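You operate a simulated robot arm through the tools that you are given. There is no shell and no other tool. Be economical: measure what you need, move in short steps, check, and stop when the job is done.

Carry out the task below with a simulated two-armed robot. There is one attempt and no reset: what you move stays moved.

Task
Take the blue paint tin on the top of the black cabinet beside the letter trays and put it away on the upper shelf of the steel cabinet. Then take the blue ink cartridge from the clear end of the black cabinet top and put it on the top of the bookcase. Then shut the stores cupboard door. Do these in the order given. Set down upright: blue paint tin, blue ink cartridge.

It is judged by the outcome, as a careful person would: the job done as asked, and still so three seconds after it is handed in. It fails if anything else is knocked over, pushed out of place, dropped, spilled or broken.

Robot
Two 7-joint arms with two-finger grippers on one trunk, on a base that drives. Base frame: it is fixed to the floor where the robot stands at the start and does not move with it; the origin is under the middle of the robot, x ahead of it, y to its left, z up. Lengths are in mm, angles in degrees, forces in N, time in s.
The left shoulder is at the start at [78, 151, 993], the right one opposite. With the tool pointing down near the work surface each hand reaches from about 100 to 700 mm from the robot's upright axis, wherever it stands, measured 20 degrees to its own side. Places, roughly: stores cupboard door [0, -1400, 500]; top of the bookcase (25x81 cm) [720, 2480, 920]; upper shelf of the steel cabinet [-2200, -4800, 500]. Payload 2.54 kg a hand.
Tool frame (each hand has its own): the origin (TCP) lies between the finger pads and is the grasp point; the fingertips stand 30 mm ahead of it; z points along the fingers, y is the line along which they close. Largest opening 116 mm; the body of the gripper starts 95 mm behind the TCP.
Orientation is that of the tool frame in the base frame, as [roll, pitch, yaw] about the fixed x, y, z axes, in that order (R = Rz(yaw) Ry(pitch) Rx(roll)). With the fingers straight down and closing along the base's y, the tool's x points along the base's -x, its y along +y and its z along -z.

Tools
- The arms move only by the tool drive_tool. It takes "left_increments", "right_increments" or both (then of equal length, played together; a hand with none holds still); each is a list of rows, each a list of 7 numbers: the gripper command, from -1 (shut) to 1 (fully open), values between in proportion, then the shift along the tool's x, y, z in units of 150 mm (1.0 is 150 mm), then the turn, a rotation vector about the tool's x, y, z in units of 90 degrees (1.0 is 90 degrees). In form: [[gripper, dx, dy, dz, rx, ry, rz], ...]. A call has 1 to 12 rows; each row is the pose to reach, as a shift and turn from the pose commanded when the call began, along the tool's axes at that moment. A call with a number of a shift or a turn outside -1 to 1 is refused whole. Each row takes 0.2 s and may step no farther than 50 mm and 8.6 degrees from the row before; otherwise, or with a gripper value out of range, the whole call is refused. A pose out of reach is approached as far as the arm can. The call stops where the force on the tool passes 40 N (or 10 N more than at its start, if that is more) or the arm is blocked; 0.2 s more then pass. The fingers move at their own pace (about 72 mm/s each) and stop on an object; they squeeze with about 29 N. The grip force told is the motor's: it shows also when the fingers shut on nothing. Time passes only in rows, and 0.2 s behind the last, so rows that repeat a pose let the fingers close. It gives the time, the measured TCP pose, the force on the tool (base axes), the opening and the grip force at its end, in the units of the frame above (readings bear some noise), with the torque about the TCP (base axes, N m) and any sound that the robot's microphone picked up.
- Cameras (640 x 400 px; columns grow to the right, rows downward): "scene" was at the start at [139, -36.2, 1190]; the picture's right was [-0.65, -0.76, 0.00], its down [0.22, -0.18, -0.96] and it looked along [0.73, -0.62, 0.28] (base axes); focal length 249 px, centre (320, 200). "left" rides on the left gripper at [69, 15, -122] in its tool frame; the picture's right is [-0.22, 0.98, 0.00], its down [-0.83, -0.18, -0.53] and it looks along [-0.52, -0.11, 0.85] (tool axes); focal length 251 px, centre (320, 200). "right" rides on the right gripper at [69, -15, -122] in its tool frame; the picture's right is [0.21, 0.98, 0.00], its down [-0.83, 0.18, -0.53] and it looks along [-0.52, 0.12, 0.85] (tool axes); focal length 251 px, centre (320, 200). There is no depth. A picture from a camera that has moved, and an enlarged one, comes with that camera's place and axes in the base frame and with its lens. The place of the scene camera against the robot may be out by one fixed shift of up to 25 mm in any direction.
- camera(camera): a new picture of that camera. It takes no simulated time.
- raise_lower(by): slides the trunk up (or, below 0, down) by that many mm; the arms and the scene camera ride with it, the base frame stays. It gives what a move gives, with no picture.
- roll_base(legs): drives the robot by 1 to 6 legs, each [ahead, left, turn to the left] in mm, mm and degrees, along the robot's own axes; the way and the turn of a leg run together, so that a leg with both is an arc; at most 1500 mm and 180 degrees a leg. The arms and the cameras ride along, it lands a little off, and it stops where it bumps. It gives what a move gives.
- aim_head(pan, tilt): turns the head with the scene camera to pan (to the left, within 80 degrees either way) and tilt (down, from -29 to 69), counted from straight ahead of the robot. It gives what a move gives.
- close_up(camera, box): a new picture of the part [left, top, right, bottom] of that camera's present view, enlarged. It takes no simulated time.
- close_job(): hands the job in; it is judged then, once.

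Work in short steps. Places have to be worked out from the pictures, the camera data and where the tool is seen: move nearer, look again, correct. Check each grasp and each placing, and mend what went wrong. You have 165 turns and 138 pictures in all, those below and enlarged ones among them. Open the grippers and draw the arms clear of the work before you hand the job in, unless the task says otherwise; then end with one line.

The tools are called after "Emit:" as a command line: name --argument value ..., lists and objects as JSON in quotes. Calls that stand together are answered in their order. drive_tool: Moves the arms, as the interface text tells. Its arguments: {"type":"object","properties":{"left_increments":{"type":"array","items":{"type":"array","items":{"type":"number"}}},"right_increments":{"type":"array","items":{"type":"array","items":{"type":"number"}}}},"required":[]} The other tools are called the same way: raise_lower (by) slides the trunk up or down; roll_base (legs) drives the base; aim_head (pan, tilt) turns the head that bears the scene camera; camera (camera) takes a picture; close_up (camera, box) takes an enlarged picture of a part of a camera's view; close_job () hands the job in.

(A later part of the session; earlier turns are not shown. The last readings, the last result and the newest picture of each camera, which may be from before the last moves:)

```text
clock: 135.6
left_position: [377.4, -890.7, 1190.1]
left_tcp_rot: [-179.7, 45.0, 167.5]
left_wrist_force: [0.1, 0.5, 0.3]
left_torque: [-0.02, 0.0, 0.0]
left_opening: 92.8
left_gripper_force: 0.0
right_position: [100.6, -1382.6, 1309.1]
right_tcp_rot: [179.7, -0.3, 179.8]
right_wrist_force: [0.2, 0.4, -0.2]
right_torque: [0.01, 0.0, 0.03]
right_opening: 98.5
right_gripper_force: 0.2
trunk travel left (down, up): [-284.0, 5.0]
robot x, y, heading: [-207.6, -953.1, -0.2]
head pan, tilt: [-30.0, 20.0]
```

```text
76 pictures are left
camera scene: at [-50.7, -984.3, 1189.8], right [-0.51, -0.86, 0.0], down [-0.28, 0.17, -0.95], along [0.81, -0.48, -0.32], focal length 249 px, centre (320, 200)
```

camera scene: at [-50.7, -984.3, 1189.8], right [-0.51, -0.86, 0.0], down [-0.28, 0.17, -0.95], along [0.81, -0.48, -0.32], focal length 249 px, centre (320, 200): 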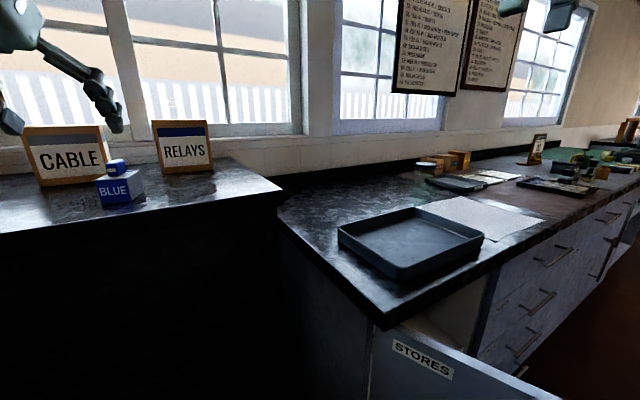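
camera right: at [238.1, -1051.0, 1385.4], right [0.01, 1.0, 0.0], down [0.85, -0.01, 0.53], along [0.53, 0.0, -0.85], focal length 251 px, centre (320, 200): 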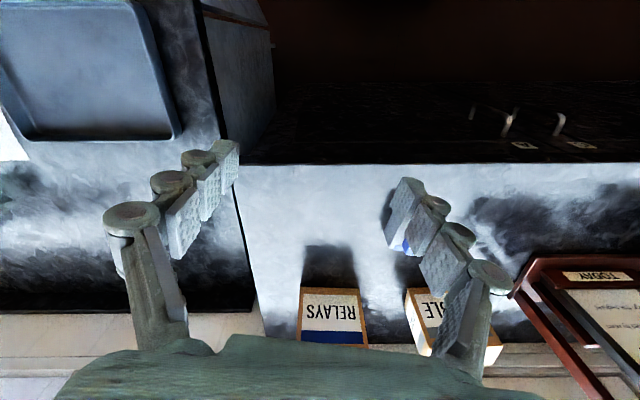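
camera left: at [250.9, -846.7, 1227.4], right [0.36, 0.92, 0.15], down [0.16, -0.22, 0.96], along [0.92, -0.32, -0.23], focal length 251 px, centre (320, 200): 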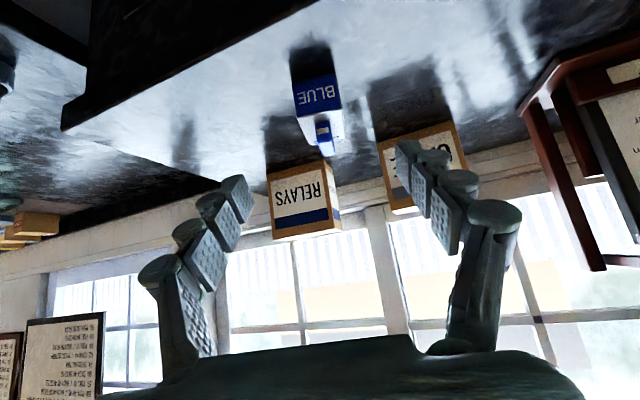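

Aligned. Advancing 80 mm along the axis, then checking.

Emit:
drive_tool --left_increments '[[0.6, 0, 0, 0.27, 0, 0, 0], [0.6, 0, 0, 0.53, 0, 0, 0]]'

Emit:
close_up --camera "left" --box '[200, 20, 440, 260]'

```text
clock: 136.2
left_position: [432.5, -901.1, 1131.8]
left_tcp_rot: [-179.7, 45.0, 167.6]
left_wrist_force: [-0.8, 0.4, 0.7]
left_torque: [-0.01, 0.0, 0.01]
left_opening: 92.9
left_gripper_force: 0.1
right_position: [101.0, -1384.3, 1309.2]
right_tcp_rot: [179.8, -0.1, 179.9]
right_wrist_force: [0.0, 0.1, 0.0]
right_torque: [-0.03, 0.02, 0.0]
right_opening: 98.9
right_gripper_force: 0.0
trunk travel left (down, up): [-284.0, 5.0]
robot x, y, heading: [-210.1, -951.5, -0.4]
head pan, tilt: [-30.0, 20.0]
```

```text
1.67 times, centred on (320, 140) of left
camera zoom: at [305.4, -859.3, 1169.6], right [0.36, 0.92, 0.15], down [0.16, -0.22, 0.96], along [0.92, -0.32, -0.23], focal length 419 px, centre (320, 300)
```

zoom: 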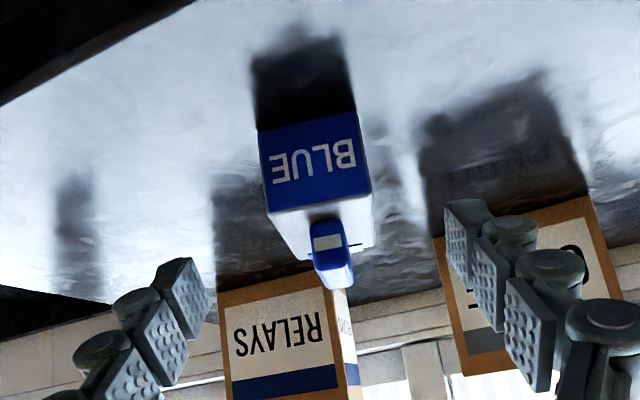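

Face midpoint works out at ≈[464,-908], centre ≈[490,-915], well on the tool's line. Going in the last 72 mm.

Emit:
drive_tool --left_increments '[[0.6, -0.015, 0, 0.24, 0, 0, 0], [0.6, -0.03, 0, 0.483, 0, 0, 0]]'

Emit:
camera --camera "left"

```text
clock: 136.8
left_position: [485.7, -916.0, 1085.0]
left_tcp_rot: [-179.7, 45.1, 167.7]
left_wrist_force: [0.2, -0.9, -0.5]
left_torque: [0.0, -0.01, 0.04]
left_opening: 93.1
left_gripper_force: 0.1
right_position: [101.4, -1384.1, 1309.4]
right_tcp_rot: [179.8, -0.2, 179.9]
right_wrist_force: [0.4, -0.2, 0.3]
right_torque: [0.02, 0.03, -0.02]
right_opening: 98.5
right_gripper_force: 0.0
trunk travel left (down, up): [-284.0, 5.0]
robot x, y, heading: [-210.3, -950.5, -0.3]
head pan, tilt: [-30.0, 20.0]
```

```text
74 pictures are left
camera left: at [357.5, -871.9, 1121.2], right [0.36, 0.92, 0.15], down [0.16, -0.22, 0.96], along [0.92, -0.32, -0.23], focal length 251 px, centre (320, 200)
```

left: 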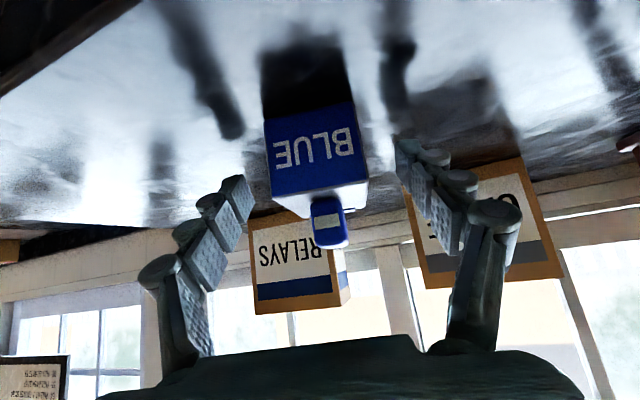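

The body is between the pads. Closing.

Emit:
drive_tool --left_increments '[[0, 0, 0, 0.01, 0, 0, 0], [-1, 0, 0, 0.01, 0, 0, 0], [-1, 0, 0, 0.01, 0, 0, 0], [-1, 0, 0, 0.01, 0, 0, 0], [-1, 0, 0, 0.01, 0, 0, 0]]'

Emit:
camera --camera "left"

```text
clock: 138.0
left_position: [486.9, -915.9, 1082.8]
left_tcp_rot: [-179.6, 45.0, 167.6]
left_wrist_force: [0.1, -0.2, 0.7]
left_torque: [0.03, -0.01, 0.01]
left_opening: 45.2
left_gripper_force: 29.5
right_position: [99.8, -1383.0, 1309.4]
right_tcp_rot: [179.8, 0.0, 179.9]
right_wrist_force: [0.5, -0.2, -0.7]
right_torque: [-0.01, -0.02, 0.0]
right_opening: 98.5
right_gripper_force: 0.0
trunk travel left (down, up): [-284.0, 5.0]
robot x, y, heading: [-211.1, -949.6, -0.1]
head pan, tilt: [-30.0, 20.0]
```

```text
73 pictures are left
camera left: at [358.2, -872.0, 1120.8], right [0.36, 0.92, 0.15], down [0.16, -0.22, 0.96], along [0.92, -0.32, -0.23], focal length 251 px, centre (320, 200)
```

left: 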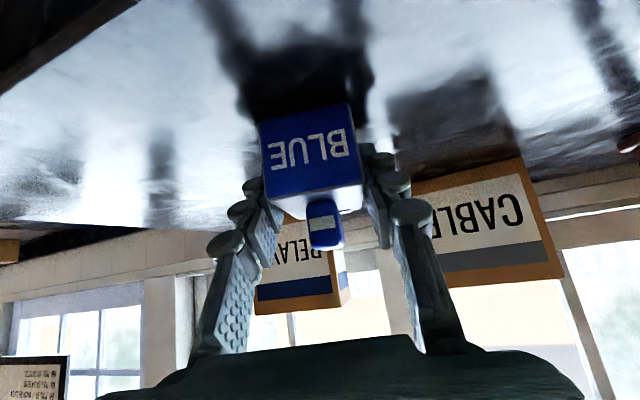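

Gripped at 45 mm. Lifting 85 mm straight up, then drawing back.

Emit:
drive_tool --left_increments '[[-1, -0.08, 0, -0.08, 0, 0, 0], [-1, -0.24, 0, -0.24, 0, 0, 0], [-1, -0.4, 0, -0.4, 0, 0, 0], [-1, -0.23, 0, -0.57, 0, 0, 0], [-1, -0.06, 0, -0.74, 0, 0, 0]]'

Emit:
camera --camera "left"

```text
clock: 139.2
left_position: [416.2, -899.0, 1170.3]
left_tcp_rot: [-179.7, 45.0, 167.6]
left_wrist_force: [0.1, 0.1, 0.2]
left_torque: [-0.02, -0.01, -0.01]
left_opening: 44.9
left_gripper_force: 28.7
right_position: [99.8, -1384.4, 1309.6]
right_tcp_rot: [179.8, -0.1, 179.8]
right_wrist_force: [0.8, -0.3, 0.6]
right_torque: [-0.01, -0.04, -0.01]
right_opening: 98.4
right_gripper_force: 0.1
trunk travel left (down, up): [-284.0, 5.0]
robot x, y, heading: [-204.6, -953.4, -0.3]
head pan, tilt: [-30.0, 20.0]
```

```text
72 pictures are left
camera left: at [288.0, -855.7, 1207.3], right [0.36, 0.92, 0.15], down [0.16, -0.22, 0.96], along [0.92, -0.32, -0.23], focal length 251 px, centre (320, 200)
```

left: 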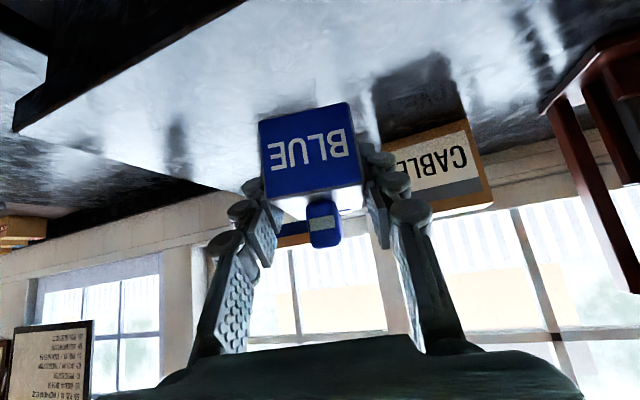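

Held. Backing off 420 mm, turning left 90°, and driving up the aisle to about y=900 to view the bookcase.

Emit:
roll_base --legs '[[-430, 0, 0], [0, 0, 90], [1000, 0, 0], [800, 0, 0]]'

Emit:
camera --camera "scene"

```text
clock: 154.3
left_position: [-650.8, 1462.4, 1169.7]
left_tcp_rot: [-179.6, 45.1, -103.4]
left_wrist_force: [-0.1, 0.0, -0.5]
left_torque: [-0.01, 0.0, 0.0]
left_opening: 44.8
left_gripper_force: 29.5
right_position: [-171.6, 1138.9, 1309.4]
right_tcp_rot: [179.8, -0.2, -91.2]
right_wrist_force: [-0.1, -0.5, -0.1]
right_torque: [-0.02, 0.02, 0.02]
right_opening: 98.4
right_gripper_force: 0.1
trunk travel left (down, up): [-284.0, 5.0]
robot x, y, heading: [-607.5, 835.6, 88.6]
head pan, tilt: [-30.0, 20.0]
```

```text
71 pictures are left
camera scene: at [-547.3, 997.5, 1189.7], right [0.85, -0.53, 0.0], down [-0.17, -0.28, -0.95], along [0.5, 0.8, -0.33], focal length 249 px, centre (320, 200)
```

scene: 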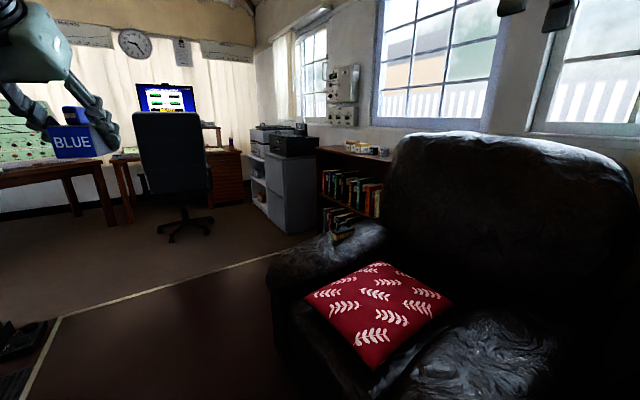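

The bookcase stands between armchair (y<1900) and filing cabinet (y>3100). Driving to y≈2440 and turning to face it.

Emit:
roll_base --legs '[[1200, 0, 0], [400, 0, 0], [0, 0, -88.5]]'

Emit:
aim_head --pan -10 --tilt 20

Emit:
camera --camera "scene"

```text
clock: 166.4
left_position: [54.9, 2500.5, 1169.7]
left_tcp_rot: [-179.7, 45.0, 167.8]
left_wrist_force: [0.3, 0.4, -1.0]
left_torque: [0.02, -0.02, 0.02]
left_opening: 44.7
left_gripper_force: 28.9
right_position: [-260.5, 2015.1, 1309.3]
right_tcp_rot: [179.8, -0.1, 179.9]
right_wrist_force: [-0.6, -1.2, -0.7]
right_torque: [0.05, -0.01, 0.0]
right_opening: 98.8
right_gripper_force: 0.0
trunk travel left (down, up): [-284.0, 5.0]
robot x, y, heading: [-570.1, 2449.6, -0.3]
head pan, tilt: [-30.0, 20.0]
```

```text
clock: 167.2
left_position: [54.5, 2500.4, 1169.4]
left_tcp_rot: [-179.7, 45.0, 167.8]
left_wrist_force: [-0.3, -0.9, -0.3]
left_torque: [0.02, 0.0, 0.04]
left_opening: 44.8
left_gripper_force: 29.1
right_position: [-259.1, 2015.2, 1309.3]
right_tcp_rot: [179.8, -0.2, 179.8]
right_wrist_force: [0.9, 1.3, -0.7]
right_torque: [0.0, 0.01, -0.02]
right_opening: 98.5
right_gripper_force: 0.0
trunk travel left (down, up): [-284.0, 5.0]
robot x, y, heading: [-571.1, 2444.4, -0.1]
head pan, tilt: [-10.0, 20.0]
```

```text
70 pictures are left
camera scene: at [-407.1, 2423.7, 1196.8], right [-0.41, -0.91, 0.0], down [-0.23, 0.1, -0.97], along [0.88, -0.39, -0.25], focal length 249 px, centre (320, 200)
```

scene: 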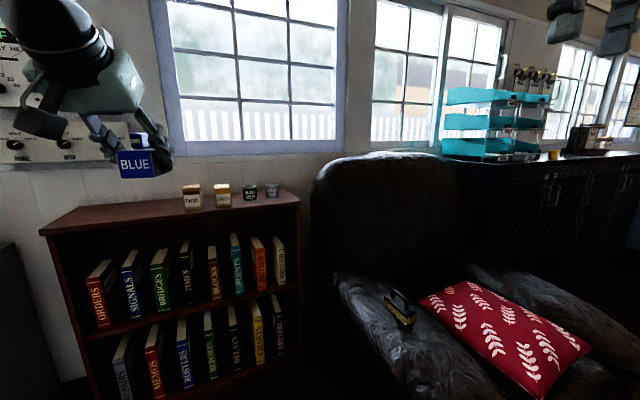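

The left half of the bookcase top (y≈2560–2870) is free. I shift 180 mm left and roll ahead 520 mm.

Emit:
roll_base --legs '[[0, 180, 0], [520, 0, 0]]'

Emit:
camera --camera "scene"

Emit:
camera --camera "left"

```text
clock: 172.3
left_position: [581.3, 2668.0, 1168.8]
left_tcp_rot: [-179.7, 45.0, 167.1]
left_wrist_force: [0.6, -0.8, 0.3]
left_torque: [-0.02, 0.02, 0.02]
left_opening: 44.8
left_gripper_force: 28.8
right_position: [259.8, 2187.4, 1309.2]
right_tcp_rot: [179.7, -0.2, 179.2]
right_wrist_force: [0.6, -0.3, 0.4]
right_torque: [-0.03, 0.01, 0.03]
right_opening: 98.7
right_gripper_force: 0.0
trunk travel left (down, up): [-284.0, 5.0]
robot x, y, heading: [-48.8, 2620.3, -0.9]
head pan, tilt: [-10.0, 20.0]
```

```text
69 pictures are left
camera scene: at [118.0, 2599.3, 1197.8], right [-0.41, -0.91, 0.0], down [-0.22, 0.1, -0.97], along [0.89, -0.39, -0.24], focal length 249 px, centre (320, 200)
```

scene: 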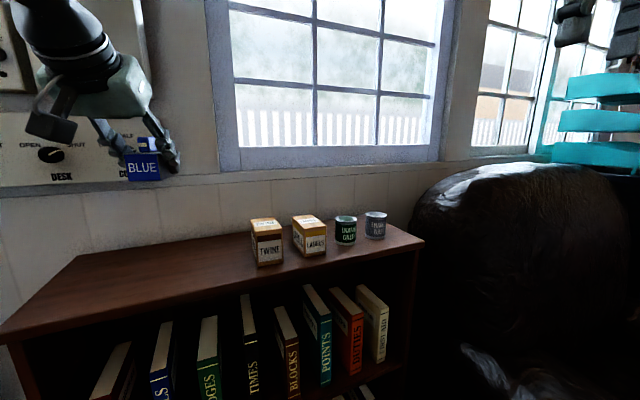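

```text
68 pictures are left
camera left: at [453.5, 2713.6, 1207.0], right [0.37, 0.92, 0.15], down [0.16, -0.22, 0.96], along [0.92, -0.33, -0.23], focal length 251 px, centre (320, 200)
```

left: 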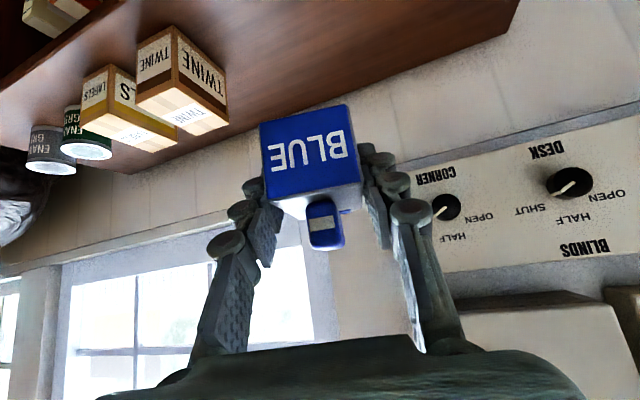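

Clear of the twine box (its side at y≈2530). Lowering the trunk 130 mm and reaching forward 135 mm.

Emit:
raise_lower --by -130

Emit:
drive_tool --left_increments '[[-1, -0.155, 0.05, 0.155, 0, 0, 0], [-1, -0.31, 0.1, 0.31, 0, 0, 0], [-1, -0.465, 0.15, 0.465, 0, 0, 0], [-1, -0.62, 0.2, 0.62, 0, 0, 0]]'

Emit:
camera --camera "scene"

Emit:
camera --camera "left"

```text
clock: 173.8
left_position: [580.5, 2669.0, 1040.3]
left_tcp_rot: [-179.7, 45.0, 167.0]
left_wrist_force: [0.8, 1.2, 0.1]
left_torque: [-0.02, -0.03, 0.01]
left_opening: 44.9
left_gripper_force: 29.1
right_position: [259.5, 2187.2, 1179.0]
right_tcp_rot: [179.9, -0.3, 179.2]
right_wrist_force: [-0.2, 0.8, 0.6]
right_torque: [0.02, -0.02, 0.01]
right_opening: 98.7
right_gripper_force: 0.1
trunk travel left (down, up): [-154.0, 135.0]
robot x, y, heading: [-46.9, 2626.7, -0.8]
head pan, tilt: [-10.0, 20.0]
```

```text
clock: 174.8
left_position: [715.3, 2668.0, 1038.2]
left_tcp_rot: [-179.8, 45.1, 167.1]
left_wrist_force: [-0.7, -0.2, -0.5]
left_torque: [-0.03, 0.03, 0.02]
left_opening: 44.7
left_gripper_force: 29.3
right_position: [260.9, 2187.1, 1178.6]
right_tcp_rot: [179.7, -0.3, 179.2]
right_wrist_force: [0.4, 0.1, 0.5]
right_torque: [0.0, 0.0, 0.01]
right_opening: 98.5
right_gripper_force: 0.0
trunk travel left (down, up): [-154.0, 135.0]
robot x, y, heading: [-49.2, 2625.7, -0.8]
head pan, tilt: [-10.0, 20.0]
```

```text
67 pictures are left
camera scene: at [118.3, 2600.4, 1068.5], right [-0.39, -0.92, 0.0], down [-0.22, 0.09, -0.97], along [0.89, -0.38, -0.23], focal length 249 px, centre (320, 200)
```

scene: 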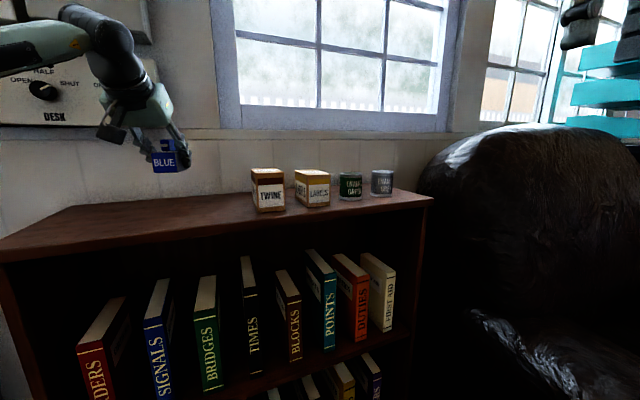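

```text
66 pictures are left
camera left: at [587.9, 2712.5, 1076.4], right [0.37, 0.92, 0.15], down [0.16, -0.22, 0.96], along [0.91, -0.33, -0.23], focal length 251 px, centre (320, 200)
```

left: 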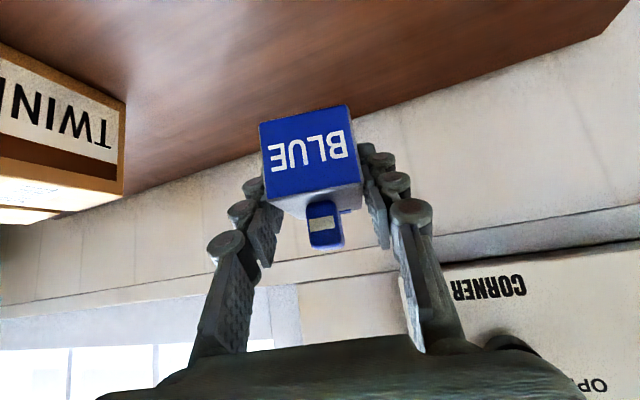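

Surface reaches from x≈595 to ≈860 here. Lowering 68 mm, then in fine steps.

Emit:
drive_tool --left_increments '[[-1, 0.16, 0, 0.16, 0, 0, 0], [-1, 0.27, 0, 0.27, 0, 0, 0], [-1, 0.32, 0, 0.32, 0, 0, 0]]'

Emit:
camera --camera "left"

Emit:
camera --camera "scene"

```text
clock: 175.7
left_position: [713.5, 2666.4, 970.1]
left_tcp_rot: [-179.7, 45.0, 167.1]
left_wrist_force: [-0.9, -0.5, -1.4]
left_torque: [-0.03, 0.03, 0.0]
left_opening: 45.0
left_gripper_force: 28.8
right_position: [260.9, 2187.0, 1178.8]
right_tcp_rot: [179.7, -0.3, 179.1]
right_wrist_force: [-0.2, -0.8, -0.7]
right_torque: [0.0, -0.02, -0.01]
right_opening: 98.5
right_gripper_force: 0.0
trunk travel left (down, up): [-154.0, 135.0]
robot x, y, heading: [-41.2, 2624.3, -1.1]
head pan, tilt: [-10.0, 20.0]
```

```text
65 pictures are left
camera left: at [586.9, 2712.2, 1007.5], right [0.37, 0.92, 0.15], down [0.16, -0.22, 0.96], along [0.92, -0.33, -0.23], focal length 251 px, centre (320, 200)
```

left: 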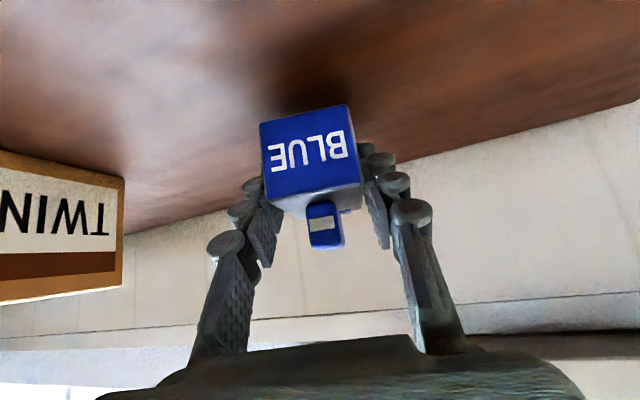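

```text
64 pictures are left
camera scene: at [118.2, 2600.7, 1068.7], right [-0.39, -0.92, 0.0], down [-0.21, 0.09, -0.97], along [0.89, -0.38, -0.23], focal length 249 px, centre (320, 200)
```

scene: 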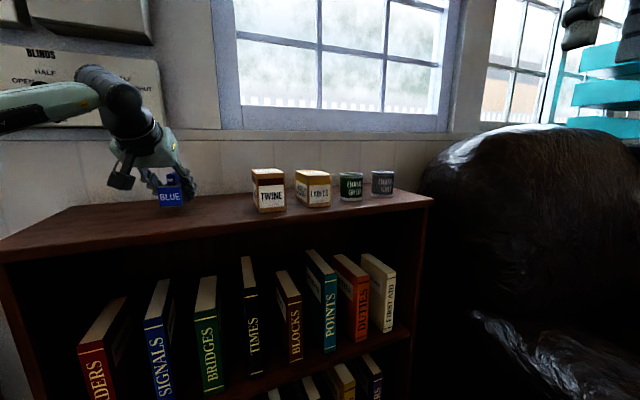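

Near the surface; descending in 3 mm steps while watching the force.

Emit:
drive_tool --left_increments '[[-1, 0.014, 0, 0.014, 0, 0, 0], [-1, 0.028, 0, 0.028, 0, 0, 0]]'

Emit:
drive_tool --left_increments '[[-1, 0.014, 0, 0.014, 0, 0, 0]]'

Emit:
close_up --camera "left" --box '[220, 40, 420, 240]'

```text
clock: 176.2
left_position: [715.2, 2667.3, 965.3]
left_tcp_rot: [-179.6, 45.0, 167.1]
left_wrist_force: [-0.5, 0.5, -0.5]
left_torque: [-0.01, -0.01, 0.01]
left_opening: 45.0
left_gripper_force: 29.6
right_position: [260.5, 2188.4, 1179.0]
right_tcp_rot: [179.8, -0.3, 179.2]
right_wrist_force: [0.0, 0.0, 1.2]
right_torque: [0.01, 0.0, -0.02]
right_opening: 98.8
right_gripper_force: 0.1
trunk travel left (down, up): [-154.0, 135.0]
robot x, y, heading: [-45.4, 2625.1, -1.1]
head pan, tilt: [-10.0, 20.0]
```

```text
clock: 176.7
left_position: [714.7, 2668.1, 962.1]
left_tcp_rot: [-179.7, 45.0, 167.1]
left_wrist_force: [0.1, -0.4, -0.6]
left_torque: [-0.03, -0.02, 0.02]
left_opening: 45.0
left_gripper_force: 29.5
right_position: [260.5, 2187.5, 1178.0]
right_tcp_rot: [179.8, -0.4, 179.2]
right_wrist_force: [0.5, 0.3, -0.1]
right_torque: [0.01, 0.0, -0.03]
right_opening: 98.7
right_gripper_force: 0.0
trunk travel left (down, up): [-154.0, 135.0]
robot x, y, heading: [-48.6, 2622.2, -0.9]
head pan, tilt: [-10.0, 20.0]
```

```text
2.00 times, centred on (320, 140) of left
camera zoom: at [587.5, 2712.5, 999.5], right [0.37, 0.92, 0.15], down [0.16, -0.22, 0.96], along [0.92, -0.33, -0.23], focal length 503 px, centre (320, 320)
```

zoom: 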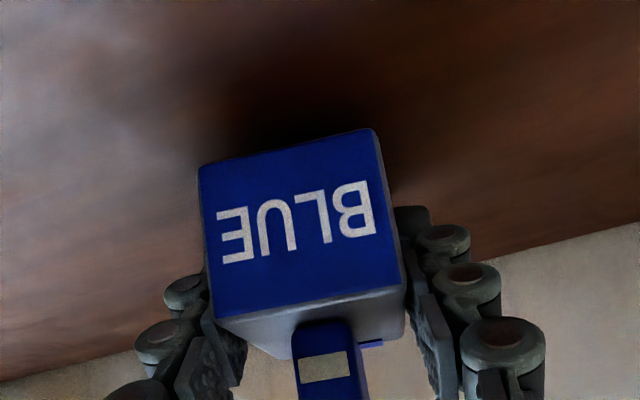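

Not yet touching; two more small steps.

Emit:
drive_tool --left_increments '[[-1, 0.01, 0, 0.01, 0, 0, 0], [-1, 0.018, 0, 0.018, 0, 0, 0]]'

```text
clock: 177.2
left_position: [716.8, 2667.2, 958.9]
left_tcp_rot: [-179.8, 45.0, 167.1]
left_wrist_force: [-0.1, -0.2, 0.3]
left_torque: [0.01, 0.02, -0.03]
left_opening: 44.9
left_gripper_force: 28.9
right_position: [260.6, 2187.5, 1179.4]
right_tcp_rot: [179.9, -0.3, 179.2]
right_wrist_force: [0.3, 0.1, 0.5]
right_torque: [-0.02, -0.01, -0.01]
right_opening: 98.8
right_gripper_force: 0.1
trunk travel left (down, up): [-154.0, 135.0]
robot x, y, heading: [-45.1, 2624.0, -1.1]
head pan, tilt: [-10.0, 20.0]
```

Emit:
drive_tool --left_increments '[[-1, 0.012, 0, 0.012, 0, 0, 0]]'

```text
clock: 177.7
left_position: [715.8, 2668.3, 955.5]
left_tcp_rot: [-179.7, 44.9, 166.9]
left_wrist_force: [-0.5, 0.0, -1.2]
left_torque: [0.0, 0.01, -0.01]
left_opening: 45.1
left_gripper_force: 29.4
right_position: [260.4, 2187.1, 1178.3]
right_tcp_rot: [179.9, -0.3, 179.2]
right_wrist_force: [0.8, -0.5, 1.2]
right_torque: [0.02, 0.0, 0.02]
right_opening: 98.8
right_gripper_force: 0.1
trunk travel left (down, up): [-154.0, 135.0]
robot x, y, heading: [-43.0, 2622.3, -1.1]
head pan, tilt: [-10.0, 20.0]
```

Emit:
drive_tool --left_increments '[[-1, 0.01, 0, 0.01, 0, 0, 0]]'

Emit:
close_up --camera "scene" --box '[100, 130, 240, 230]'

```text
clock: 178.1
left_position: [715.6, 2668.4, 954.2]
left_tcp_rot: [-179.7, 45.0, 167.0]
left_wrist_force: [0.0, 0.8, -0.8]
left_torque: [0.03, 0.02, 0.0]
left_opening: 44.9
left_gripper_force: 28.6
right_position: [261.0, 2187.3, 1178.0]
right_tcp_rot: [179.8, -0.3, 179.3]
right_wrist_force: [-0.7, -0.4, -1.0]
right_torque: [0.03, 0.02, -0.03]
right_opening: 98.6
right_gripper_force: 0.0
trunk travel left (down, up): [-154.0, 135.0]
robot x, y, heading: [-43.0, 2624.2, -1.0]
head pan, tilt: [-10.0, 20.0]
```

```text
4.00 times, centred on (170, 180) of scene
camera zoom: at [118.3, 2601.0, 1069.0], right [-0.39, -0.92, 0.0], down [-0.21, 0.09, -0.97], along [0.9, -0.38, -0.23], focal length 996 px, centre (920, 280)
```

zoom: 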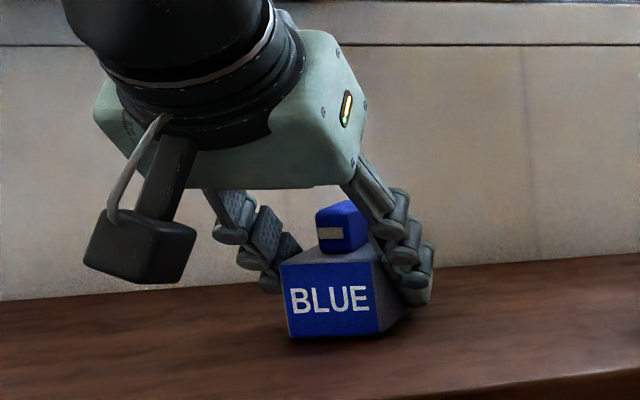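

Very near. Further 1.5 mm steps.

Emit:
drive_tool --left_increments '[[-1, 0.008, 0, 0.008, 0, 0, 0], [-1, 0.016, 0, 0.016, 0, 0, 0]]'

```text
clock: 178.7
left_position: [714.8, 2667.6, 953.5]
left_tcp_rot: [-179.7, 45.3, 167.0]
left_wrist_force: [2.2, 0.3, 7.0]
left_torque: [0.25, 0.11, -0.09]
left_opening: 45.1
left_gripper_force: 29.0
right_position: [258.9, 2188.0, 1180.1]
right_tcp_rot: [179.8, -0.2, 179.2]
right_wrist_force: [0.2, -0.1, 0.2]
right_torque: [0.03, 0.0, 0.02]
right_opening: 98.6
right_gripper_force: 0.1
trunk travel left (down, up): [-154.0, 135.0]
robot x, y, heading: [-45.0, 2618.2, -1.1]
head pan, tilt: [-10.0, 20.0]
```

Contact (about 8 N). Opening the fingers.

Emit:
drive_tool --left_increments '[[0, 0, 0, 0, 0, 0, 0], [0.2, 0, 0, 0, 0, 0, 0], [0.5, 0, 0, 0, 0, 0, 0], [0.5, 0, 0, 0, 0, 0, 0]]'

Emit:
camera --camera "left"

```text
clock: 179.7
left_position: [715.9, 2667.7, 950.8]
left_tcp_rot: [-179.8, 45.0, 167.0]
left_wrist_force: [0.0, 0.7, -0.2]
left_torque: [0.03, -0.01, 0.03]
left_opening: 86.8
left_gripper_force: 0.0
right_position: [260.3, 2187.6, 1177.9]
right_tcp_rot: [179.8, -0.3, 179.2]
right_wrist_force: [-0.2, 0.4, 0.1]
right_torque: [-0.03, -0.05, 0.02]
right_opening: 98.8
right_gripper_force: 0.1
trunk travel left (down, up): [-154.0, 135.0]
robot x, y, heading: [-46.8, 2625.6, -1.0]
head pan, tilt: [-10.0, 20.0]
```

```text
61 pictures are left
camera left: at [588.0, 2712.7, 988.3], right [0.37, 0.92, 0.15], down [0.16, -0.22, 0.96], along [0.92, -0.33, -0.23], focal length 251 px, centre (320, 200)
```

left: 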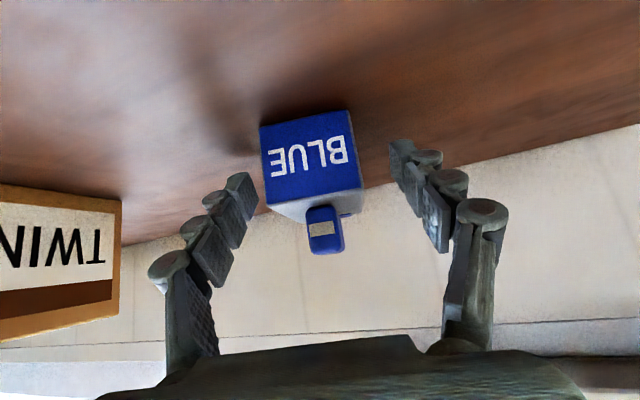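

Released. Backing the hand out along its axis, raising the trunk and looking.

Emit:
drive_tool --left_increments '[[0.5, 0, 0, -0.25, 0, 0, 0], [0.5, 0, 0, -0.5, 0, 0, 0], [0.5, 0, 0, -0.75, 0, 0, 0], [0.5, 0, 0, -1.0, 0, 0, 0]]'

Emit:
roll_base --legs '[[-500, 0, 0]]'

Emit:
raise_lower --by 60

Emit:
camera --camera "scene"

```text
clock: 180.7
left_position: [611.7, 2692.0, 1059.5]
left_tcp_rot: [-179.7, 45.0, 167.2]
left_wrist_force: [0.1, 0.4, -0.2]
left_torque: [0.04, -0.02, -0.02]
left_opening: 87.1
left_gripper_force: 0.2
right_position: [260.7, 2186.8, 1178.5]
right_tcp_rot: [179.7, -0.2, 179.2]
right_wrist_force: [-0.2, 0.5, -0.1]
right_torque: [0.0, -0.03, -0.01]
right_opening: 98.6
right_gripper_force: 0.0
trunk travel left (down, up): [-154.0, 135.0]
robot x, y, heading: [-47.0, 2624.3, -1.2]
head pan, tilt: [-10.0, 20.0]
```

```text
clock: 183.6
left_position: [114.1, 2699.8, 1058.2]
left_tcp_rot: [-179.7, 45.0, 167.1]
left_wrist_force: [0.6, -0.2, 0.2]
left_torque: [-0.01, 0.02, 0.02]
left_opening: 87.3
left_gripper_force: 0.1
right_position: [-236.7, 2194.9, 1178.9]
right_tcp_rot: [179.8, -0.4, 179.2]
right_wrist_force: [-0.7, -1.1, -0.4]
right_torque: [-0.04, 0.0, -0.02]
right_opening: 98.5
right_gripper_force: 0.1
trunk travel left (down, up): [-154.0, 135.0]
robot x, y, heading: [-544.5, 2629.7, -0.8]
head pan, tilt: [-10.0, 20.0]
```

```text
clock: 184.6
left_position: [114.2, 2699.5, 1117.7]
left_tcp_rot: [-179.6, 45.1, 167.1]
left_wrist_force: [-0.2, -0.5, -1.1]
left_torque: [-0.01, 0.01, -0.02]
left_opening: 87.0
left_gripper_force: 0.0
right_position: [-235.8, 2195.2, 1237.8]
right_tcp_rot: [179.8, -0.4, 179.2]
right_wrist_force: [-0.2, -1.0, 0.6]
right_torque: [0.05, 0.04, 0.01]
right_opening: 98.6
right_gripper_force: 0.1
trunk travel left (down, up): [-214.0, 75.0]
robot x, y, heading: [-545.8, 2631.1, -0.9]
head pan, tilt: [-10.0, 20.0]
```

```text
60 pictures are left
camera scene: at [-378.0, 2609.5, 1129.4], right [-0.38, -0.93, 0.0], down [-0.21, 0.08, -0.97], along [0.9, -0.37, -0.23], focal length 249 px, centre (320, 200)
```

scene: 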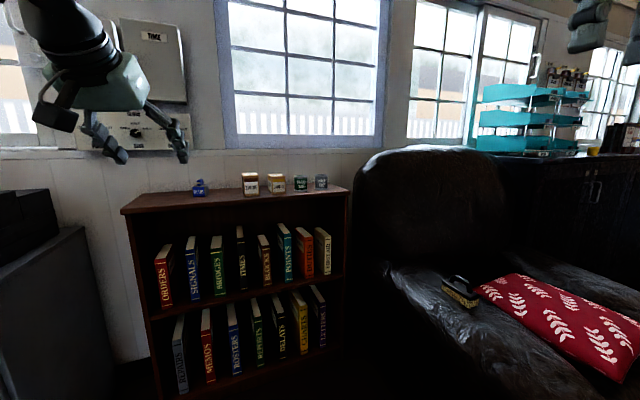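

Cartridge stands upright on the bookcase. Now the door: I back to x≈-706 and drive sideways along the room to y≈-1650 (arms stay high).

Emit:
roll_base --legs '[[-160, 0, 0.9], [0, -1400, 0], [0, -1400, 0]]'

Emit:
camera --camera "scene"

```text
clock: 212.2
left_position: [-49.4, -56.1, 1117.6]
left_tcp_rot: [-179.6, 45.0, 168.8]
left_wrist_force: [-0.6, 0.6, -1.1]
left_torque: [-0.01, 0.06, -0.02]
left_opening: 87.0
left_gripper_force: 0.1
right_position: [-386.1, -570.9, 1237.8]
right_tcp_rot: [179.8, -0.5, -179.0]
right_wrist_force: [0.2, 0.0, -0.2]
right_torque: [-0.01, 0.02, 0.01]
right_opening: 98.4
right_gripper_force: 0.1
trunk travel left (down, up): [-214.0, 75.0]
robot x, y, heading: [-702.3, -146.5, 0.6]
head pan, tilt: [-10.0, 20.0]
```

```text
59 pictures are left
camera scene: at [-538.6, -159.8, 1129.8], right [-0.34, -0.94, 0.0], down [-0.21, 0.08, -0.98], along [0.92, -0.33, -0.22], focal length 249 px, centre (320, 200)
```

scene: 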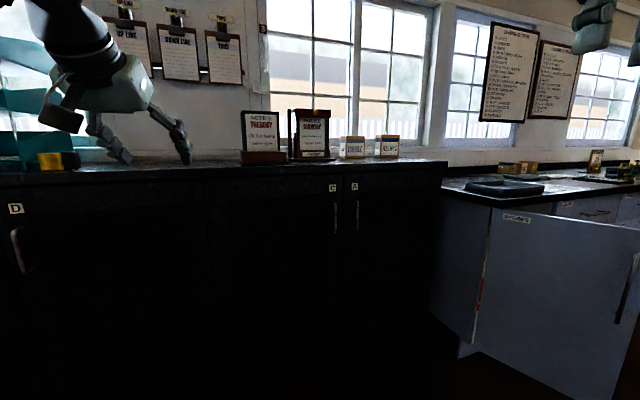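

Continuing right to stand opposite the door.

Emit:
roll_base --legs '[[0, -1150, -0.5]]'

Emit:
aim_head --pan -10 --tilt 40

Emit:
camera --camera "scene"

Emit:
camera --camera "left"

```text
clock: 223.3
left_position: [-40.4, -1189.1, 1117.8]
left_tcp_rot: [-179.7, 45.0, 168.0]
left_wrist_force: [-0.5, 0.0, -0.5]
left_torque: [0.04, 0.01, 0.02]
left_opening: 87.1
left_gripper_force: 0.1
right_position: [-382.3, -1698.9, 1237.5]
right_tcp_rot: [179.7, -0.6, -180.0]
right_wrist_force: [-0.5, -0.5, 0.3]
right_torque: [-0.01, -0.07, 0.01]
right_opening: 98.6
right_gripper_force: 0.1
trunk travel left (down, up): [-214.0, 75.0]
robot x, y, heading: [-700.0, -1266.7, 0.1]
head pan, tilt: [-10.0, 20.0]
```

```text
clock: 224.1
left_position: [-40.7, -1188.6, 1117.6]
left_tcp_rot: [-179.6, 45.0, 167.9]
left_wrist_force: [0.1, -0.4, -0.2]
left_torque: [-0.05, 0.01, 0.0]
left_opening: 87.0
left_gripper_force: 0.1
right_position: [-382.3, -1698.5, 1236.1]
right_tcp_rot: [179.8, -0.7, -180.0]
right_wrist_force: [0.2, -0.4, 0.9]
right_torque: [0.02, -0.02, 0.01]
right_opening: 98.7
right_gripper_force: 0.1
trunk travel left (down, up): [-214.0, 75.0]
robot x, y, heading: [-698.8, -1265.3, 0.0]
head pan, tilt: [-10.0, 40.0]
```

```text
58 pictures are left
camera scene: at [-531.2, -1284.5, 1129.5], right [-0.35, -0.94, 0.0], down [-0.21, 0.08, -0.97], along [0.91, -0.34, -0.22], focal length 249 px, centre (320, 200)
```

scene: 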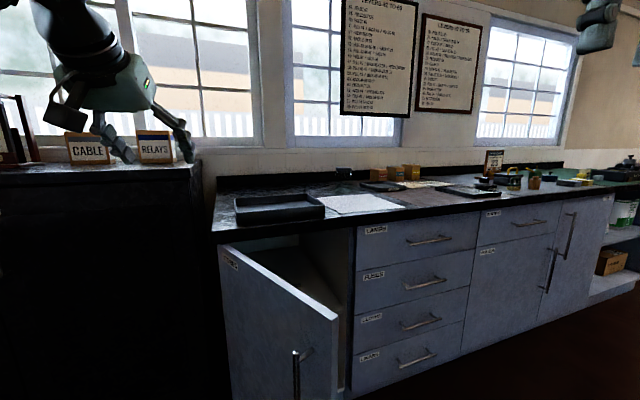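

```text
57 pictures are left
camera left: at [-168.3, -1145.9, 1155.5], right [0.36, 0.92, 0.15], down [0.16, -0.22, 0.96], along [0.92, -0.32, -0.23], focal length 251 px, centre (320, 200)
```

left: 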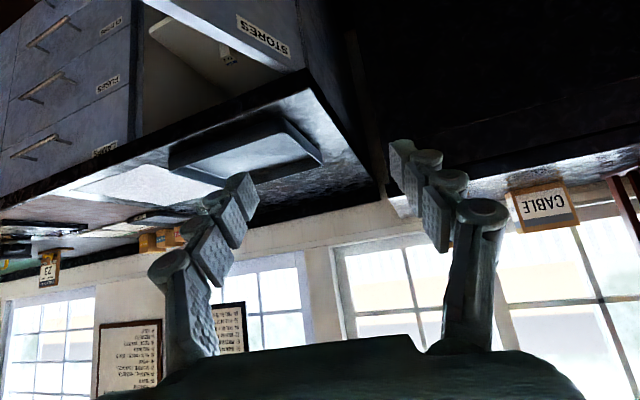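

The door is 400 mm wide, hinged at [130,-1250], free end at about [-226,-1426] (open ≈64°), handle near its free edge on the outer face. I lower the trunk and the left hand, closed, north of the door.

Emit:
raise_lower --by -210

Emit:
drive_tool --left_increments '[[-1, 0.1, 0.15, 0.1, 0, 0, 0], [-1, 0.22, 0.3, 0.15, 0, 0, 0], [-1, 0.38, 0.45, 0.25, 0, 0, 0], [-1, 0.54, 0.6, 0.35, 0, 0, 0], [-1, 0.7, 0.75, 0.45, 0, 0, 0], [-1, 0.85, 0.85, 0.55, 0, 0, 0], [-1, 1.0, 0.95, 0.65, 0, 0, 0]]'

Emit:
camera --camera "scene"

```text
clock: 226.4
left_position: [-39.8, -1189.6, 907.7]
left_tcp_rot: [-179.7, 45.1, 167.8]
left_wrist_force: [-0.2, 0.1, 0.6]
left_torque: [-0.01, 0.0, -0.05]
left_opening: 86.9
left_gripper_force: 0.1
right_position: [-383.3, -1697.8, 1026.1]
right_tcp_rot: [179.7, -0.8, -179.9]
right_wrist_force: [0.7, -0.1, 0.2]
right_torque: [0.0, -0.01, -0.01]
right_opening: 98.7
right_gripper_force: 0.0
trunk travel left (down, up): [-4.0, 285.0]
robot x, y, heading: [-699.2, -1267.0, 0.0]
head pan, tilt: [-10.0, 40.0]
```

```text
clock: 228.0
left_position: [-45.6, -1042.6, 731.7]
left_tcp_rot: [-179.6, 45.1, 167.8]
left_wrist_force: [0.2, 0.3, -0.6]
left_torque: [0.06, -0.02, 0.04]
left_opening: 0.0
left_gripper_force: 28.7
right_position: [-381.1, -1698.8, 1027.5]
right_tcp_rot: [179.8, -0.7, 179.9]
right_wrist_force: [0.2, -0.2, 0.0]
right_torque: [-0.01, -0.03, 0.0]
right_opening: 98.5
right_gripper_force: 0.0
trunk travel left (down, up): [-4.0, 285.0]
robot x, y, heading: [-699.5, -1266.7, 0.0]
head pan, tilt: [-10.0, 40.0]
```

```text
56 pictures are left
camera scene: at [-531.0, -1284.2, 919.7], right [-0.35, -0.94, 0.0], down [-0.21, 0.08, -0.97], along [0.91, -0.34, -0.22], focal length 249 px, centre (320, 200)
```

scene: 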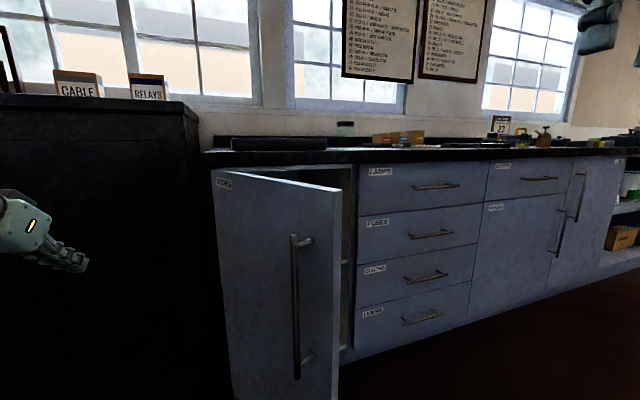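

Drawing the hand back 90 mm in x, then moving the base right 230 mm.

Emit:
drive_tool --left_increments '[[-1, 0.14, -0.04, -0.14, 0, 0, 0], [-1, 0.28, -0.08, -0.28, 0, 0, 0], [-1, 0.414, -0.126, -0.414, 0, 0, 0]]'

Emit:
roll_base --legs '[[0, -215, 0]]'

Emit:
camera --camera "scene"

Emit:
camera --camera "left"

```text
clock: 228.8
left_position: [-136.4, -1041.2, 733.2]
left_tcp_rot: [-179.8, 45.0, 168.0]
left_wrist_force: [-0.5, 0.2, -0.3]
left_torque: [-0.01, -0.01, 0.0]
left_opening: 0.0
left_gripper_force: 29.1
right_position: [-382.6, -1698.4, 1026.5]
right_tcp_rot: [179.7, -0.8, 180.0]
right_wrist_force: [0.7, 0.0, 0.1]
right_torque: [0.0, 0.0, -0.01]
right_opening: 98.6
right_gripper_force: 0.2
trunk travel left (down, up): [-4.0, 285.0]
robot x, y, heading: [-699.0, -1264.9, 0.1]
head pan, tilt: [-10.0, 40.0]
```

```text
clock: 231.4
left_position: [-135.2, -1254.7, 731.9]
left_tcp_rot: [-179.7, 45.0, 167.9]
left_wrist_force: [0.3, 0.2, -0.1]
left_torque: [0.03, -0.02, -0.03]
left_opening: 0.2
left_gripper_force: 28.1
right_position: [-382.1, -1911.6, 1026.3]
right_tcp_rot: [179.7, -0.7, 180.0]
right_wrist_force: [0.4, 0.8, -0.3]
right_torque: [0.0, 0.02, 0.02]
right_opening: 98.6
right_gripper_force: 0.2
trunk travel left (down, up): [-4.0, 285.0]
robot x, y, heading: [-697.6, -1480.0, -0.2]
head pan, tilt: [-10.0, 40.0]
```

```text
55 pictures are left
camera scene: at [-531.2, -1497.2, 919.7], right [-0.35, -0.94, 0.0], down [-0.21, 0.08, -0.97], along [0.91, -0.34, -0.22], focal length 249 px, centre (320, 200)
```

scene: 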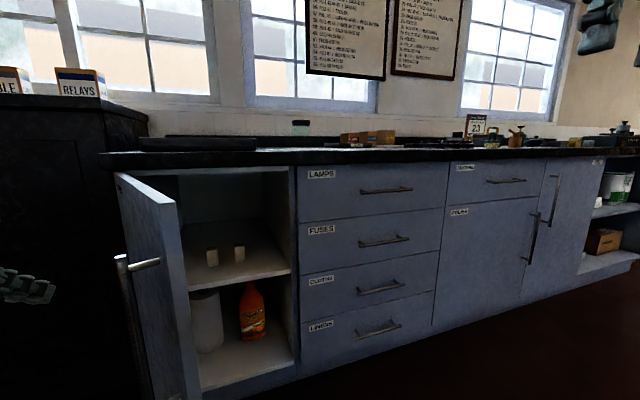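

```text
54 pictures are left
camera left: at [-264.1, -1211.1, 770.0], right [0.36, 0.92, 0.15], down [0.16, -0.22, 0.96], along [0.92, -0.32, -0.23], focal length 251 px, centre (320, 200)
```

left: 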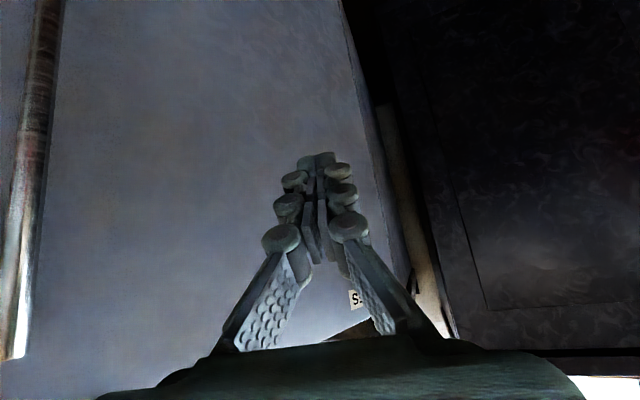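

Contents are inside the cupboard and clear. I push the door's face with the closed fingers: first sideways to touch it.

Emit:
drive_tool --left_increments '[[-1, -0.025, -0.22, 0.025, 0, 0, 0], [-1, -0.05, -0.44, 0.05, 0, 0, 0], [-1, -0.075, -0.659, 0.075, 0, 0, 0]]'

Emit:
camera --camera "scene"

```text
clock: 232.2
left_position: [-141.7, -1354.1, 733.4]
left_tcp_rot: [-179.6, 45.1, 167.9]
left_wrist_force: [-0.4, 0.1, -0.3]
left_torque: [-0.03, 0.0, -0.02]
left_opening: 0.0
left_gripper_force: 29.0
right_position: [-381.7, -1910.6, 1026.2]
right_tcp_rot: [179.7, -0.9, 180.0]
right_wrist_force: [0.1, -0.5, -0.3]
right_torque: [-0.02, 0.0, 0.0]
right_opening: 98.8
right_gripper_force: 0.0
trunk travel left (down, up): [-4.0, 285.0]
robot x, y, heading: [-700.0, -1483.2, 0.2]
head pan, tilt: [-10.0, 40.0]
```

```text
53 pictures are left
camera scene: at [-531.1, -1496.9, 919.4], right [-0.34, -0.94, 0.0], down [-0.21, 0.08, -0.97], along [0.92, -0.33, -0.23], focal length 249 px, centre (320, 200)
```

scene: 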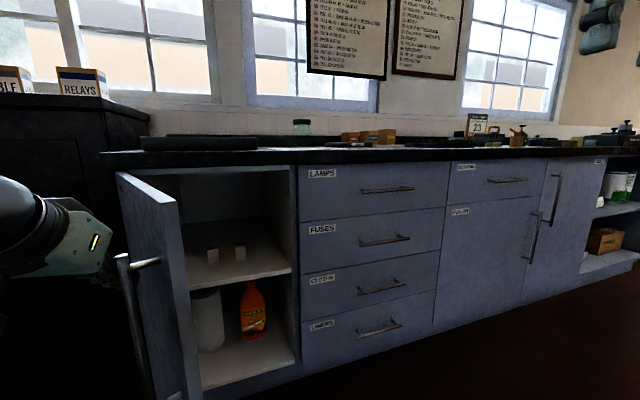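

At the face now, inboard of the handle. Pushing along the arc.

Emit:
drive_tool --left_increments '[[-1, -0.08, -0.18, 0.08, 0, 0, 0], [-1, -0.19, -0.33, 0.19, 0, 0, 0], [-1, -0.315, -0.464, 0.315, 0, 0, 0]]'

Emit:
camera --camera "scene"

```text
clock: 233.0
left_position: [-91.2, -1436.1, 732.7]
left_tcp_rot: [-179.8, 45.1, 168.0]
left_wrist_force: [-1.4, 0.6, -0.9]
left_torque: [0.0, -0.03, -0.02]
left_opening: 0.2
left_gripper_force: 28.5
right_position: [-381.6, -1911.2, 1024.9]
right_tcp_rot: [179.7, -0.9, 179.9]
right_wrist_force: [-0.7, 0.1, -0.3]
right_torque: [-0.02, -0.01, 0.04]
right_opening: 98.4
right_gripper_force: 0.0
trunk travel left (down, up): [-4.0, 285.0]
robot x, y, heading: [-697.2, -1481.1, -0.2]
head pan, tilt: [-10.0, 40.0]
```

```text
52 pictures are left
camera scene: at [-531.1, -1496.8, 919.5], right [-0.34, -0.94, 0.0], down [-0.21, 0.08, -0.97], along [0.92, -0.33, -0.23], focal length 249 px, centre (320, 200)
```

scene: 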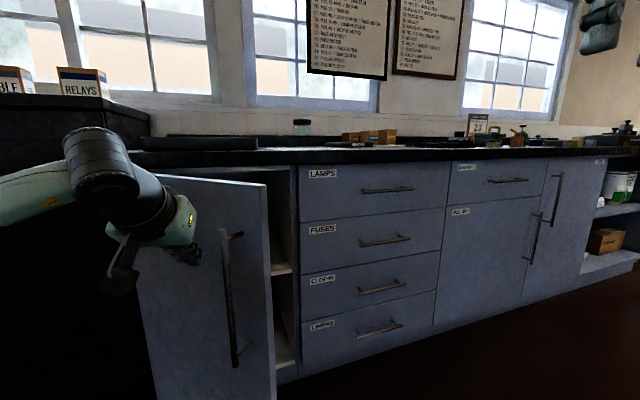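

The door swings freely. Continuing along the arc.

Emit:
drive_tool --left_increments '[[-1, -0.13, -0.14, 0.13, 0, 0, 0], [-1, -0.28, -0.257, 0.28, 0, 0, 0], [-1, -0.44, -0.34, 0.44, 0, 0, 0], [-1, -0.604, -0.4, 0.604, 0, 0, 0]]'

Emit:
camera --camera "scene"

```text
clock: 234.0
left_position: [21.3, -1521.9, 732.9]
left_tcp_rot: [-179.6, 44.9, 167.8]
left_wrist_force: [0.0, 0.0, -0.1]
left_torque: [-0.01, 0.02, -0.01]
left_opening: 0.0
left_gripper_force: 28.5
right_position: [-382.4, -1912.1, 1025.4]
right_tcp_rot: [179.7, -0.9, 180.0]
right_wrist_force: [0.4, 0.8, 0.0]
right_torque: [-0.01, -0.01, 0.0]
right_opening: 98.6
right_gripper_force: 0.1
trunk travel left (down, up): [-4.0, 285.0]
robot x, y, heading: [-697.0, -1480.8, 0.2]
head pan, tilt: [-10.0, 40.0]
```

```text
51 pictures are left
camera scene: at [-531.0, -1496.7, 919.5], right [-0.34, -0.94, 0.0], down [-0.21, 0.08, -0.97], along [0.92, -0.33, -0.22], focal length 249 px, centre (320, 200)
```

scene: 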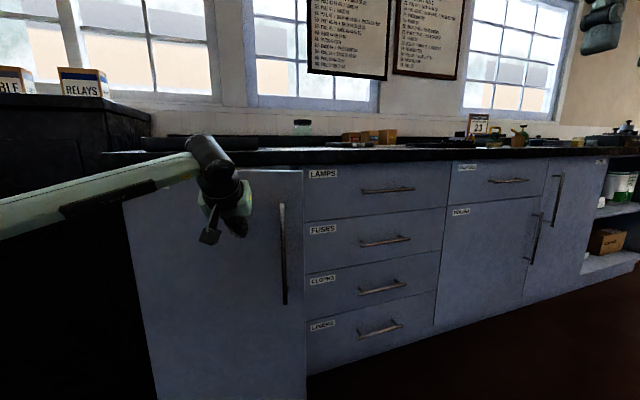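

Nearly closed. Rolling ahead 50 mm, then pressing on with the arm.

Emit:
roll_base --legs '[[50, 0, 0]]'

Emit:
drive_tool --left_increments '[[-1, -0.06, 0.02, 0.06, 0, 0, 0], [-1, -0.12, 0.04, 0.12, 0, 0, 0], [-1, -0.17, 0.05, 0.17, 0, 0, 0], [-1, -0.22, 0.065, 0.22, 0, 0, 0]]'

Emit:
camera --camera "scene"

```text
clock: 235.0
left_position: [70.3, -1521.6, 733.7]
left_tcp_rot: [-179.7, 45.0, 167.9]
left_wrist_force: [-0.1, -0.9, -0.1]
left_torque: [0.03, -0.02, 0.04]
left_opening: 0.2
left_gripper_force: 28.2
right_position: [-333.1, -1913.0, 1025.7]
right_tcp_rot: [179.7, -1.0, -179.9]
right_wrist_force: [0.8, 0.0, -0.8]
right_torque: [0.0, 0.01, 0.01]
right_opening: 98.7
right_gripper_force: 0.1
trunk travel left (down, up): [-4.0, 285.0]
robot x, y, heading: [-649.7, -1479.8, 0.2]
head pan, tilt: [-10.0, 40.0]
```

```text
clock: 236.0
left_position: [118.2, -1521.8, 732.9]
left_tcp_rot: [-179.7, 44.9, 168.0]
left_wrist_force: [0.3, 0.0, -0.2]
left_torque: [-0.01, 0.01, -0.02]
left_opening: 0.1
left_gripper_force: 28.5
right_position: [-332.5, -1911.4, 1025.0]
right_tcp_rot: [179.7, -1.0, 180.0]
right_wrist_force: [-0.5, 0.5, 0.0]
right_torque: [0.01, 0.02, 0.02]
right_opening: 98.7
right_gripper_force: 0.0
trunk travel left (down, up): [-4.0, 285.0]
robot x, y, heading: [-647.5, -1478.6, 0.2]
head pan, tilt: [-10.0, 40.0]
```

```text
50 pictures are left
camera scene: at [-481.4, -1496.3, 919.4], right [-0.34, -0.94, 0.0], down [-0.21, 0.08, -0.97], along [0.92, -0.33, -0.23], focal length 249 px, centre (320, 200)
```

scene: 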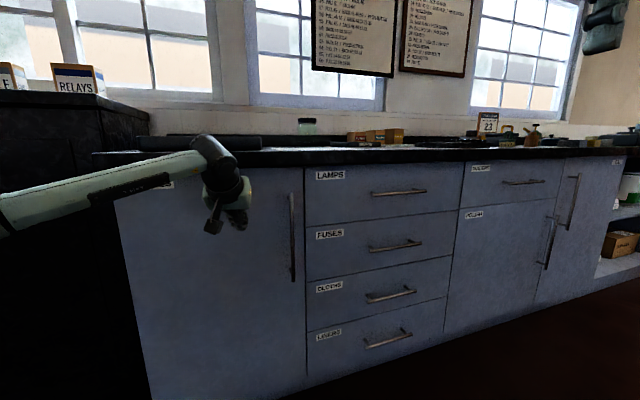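

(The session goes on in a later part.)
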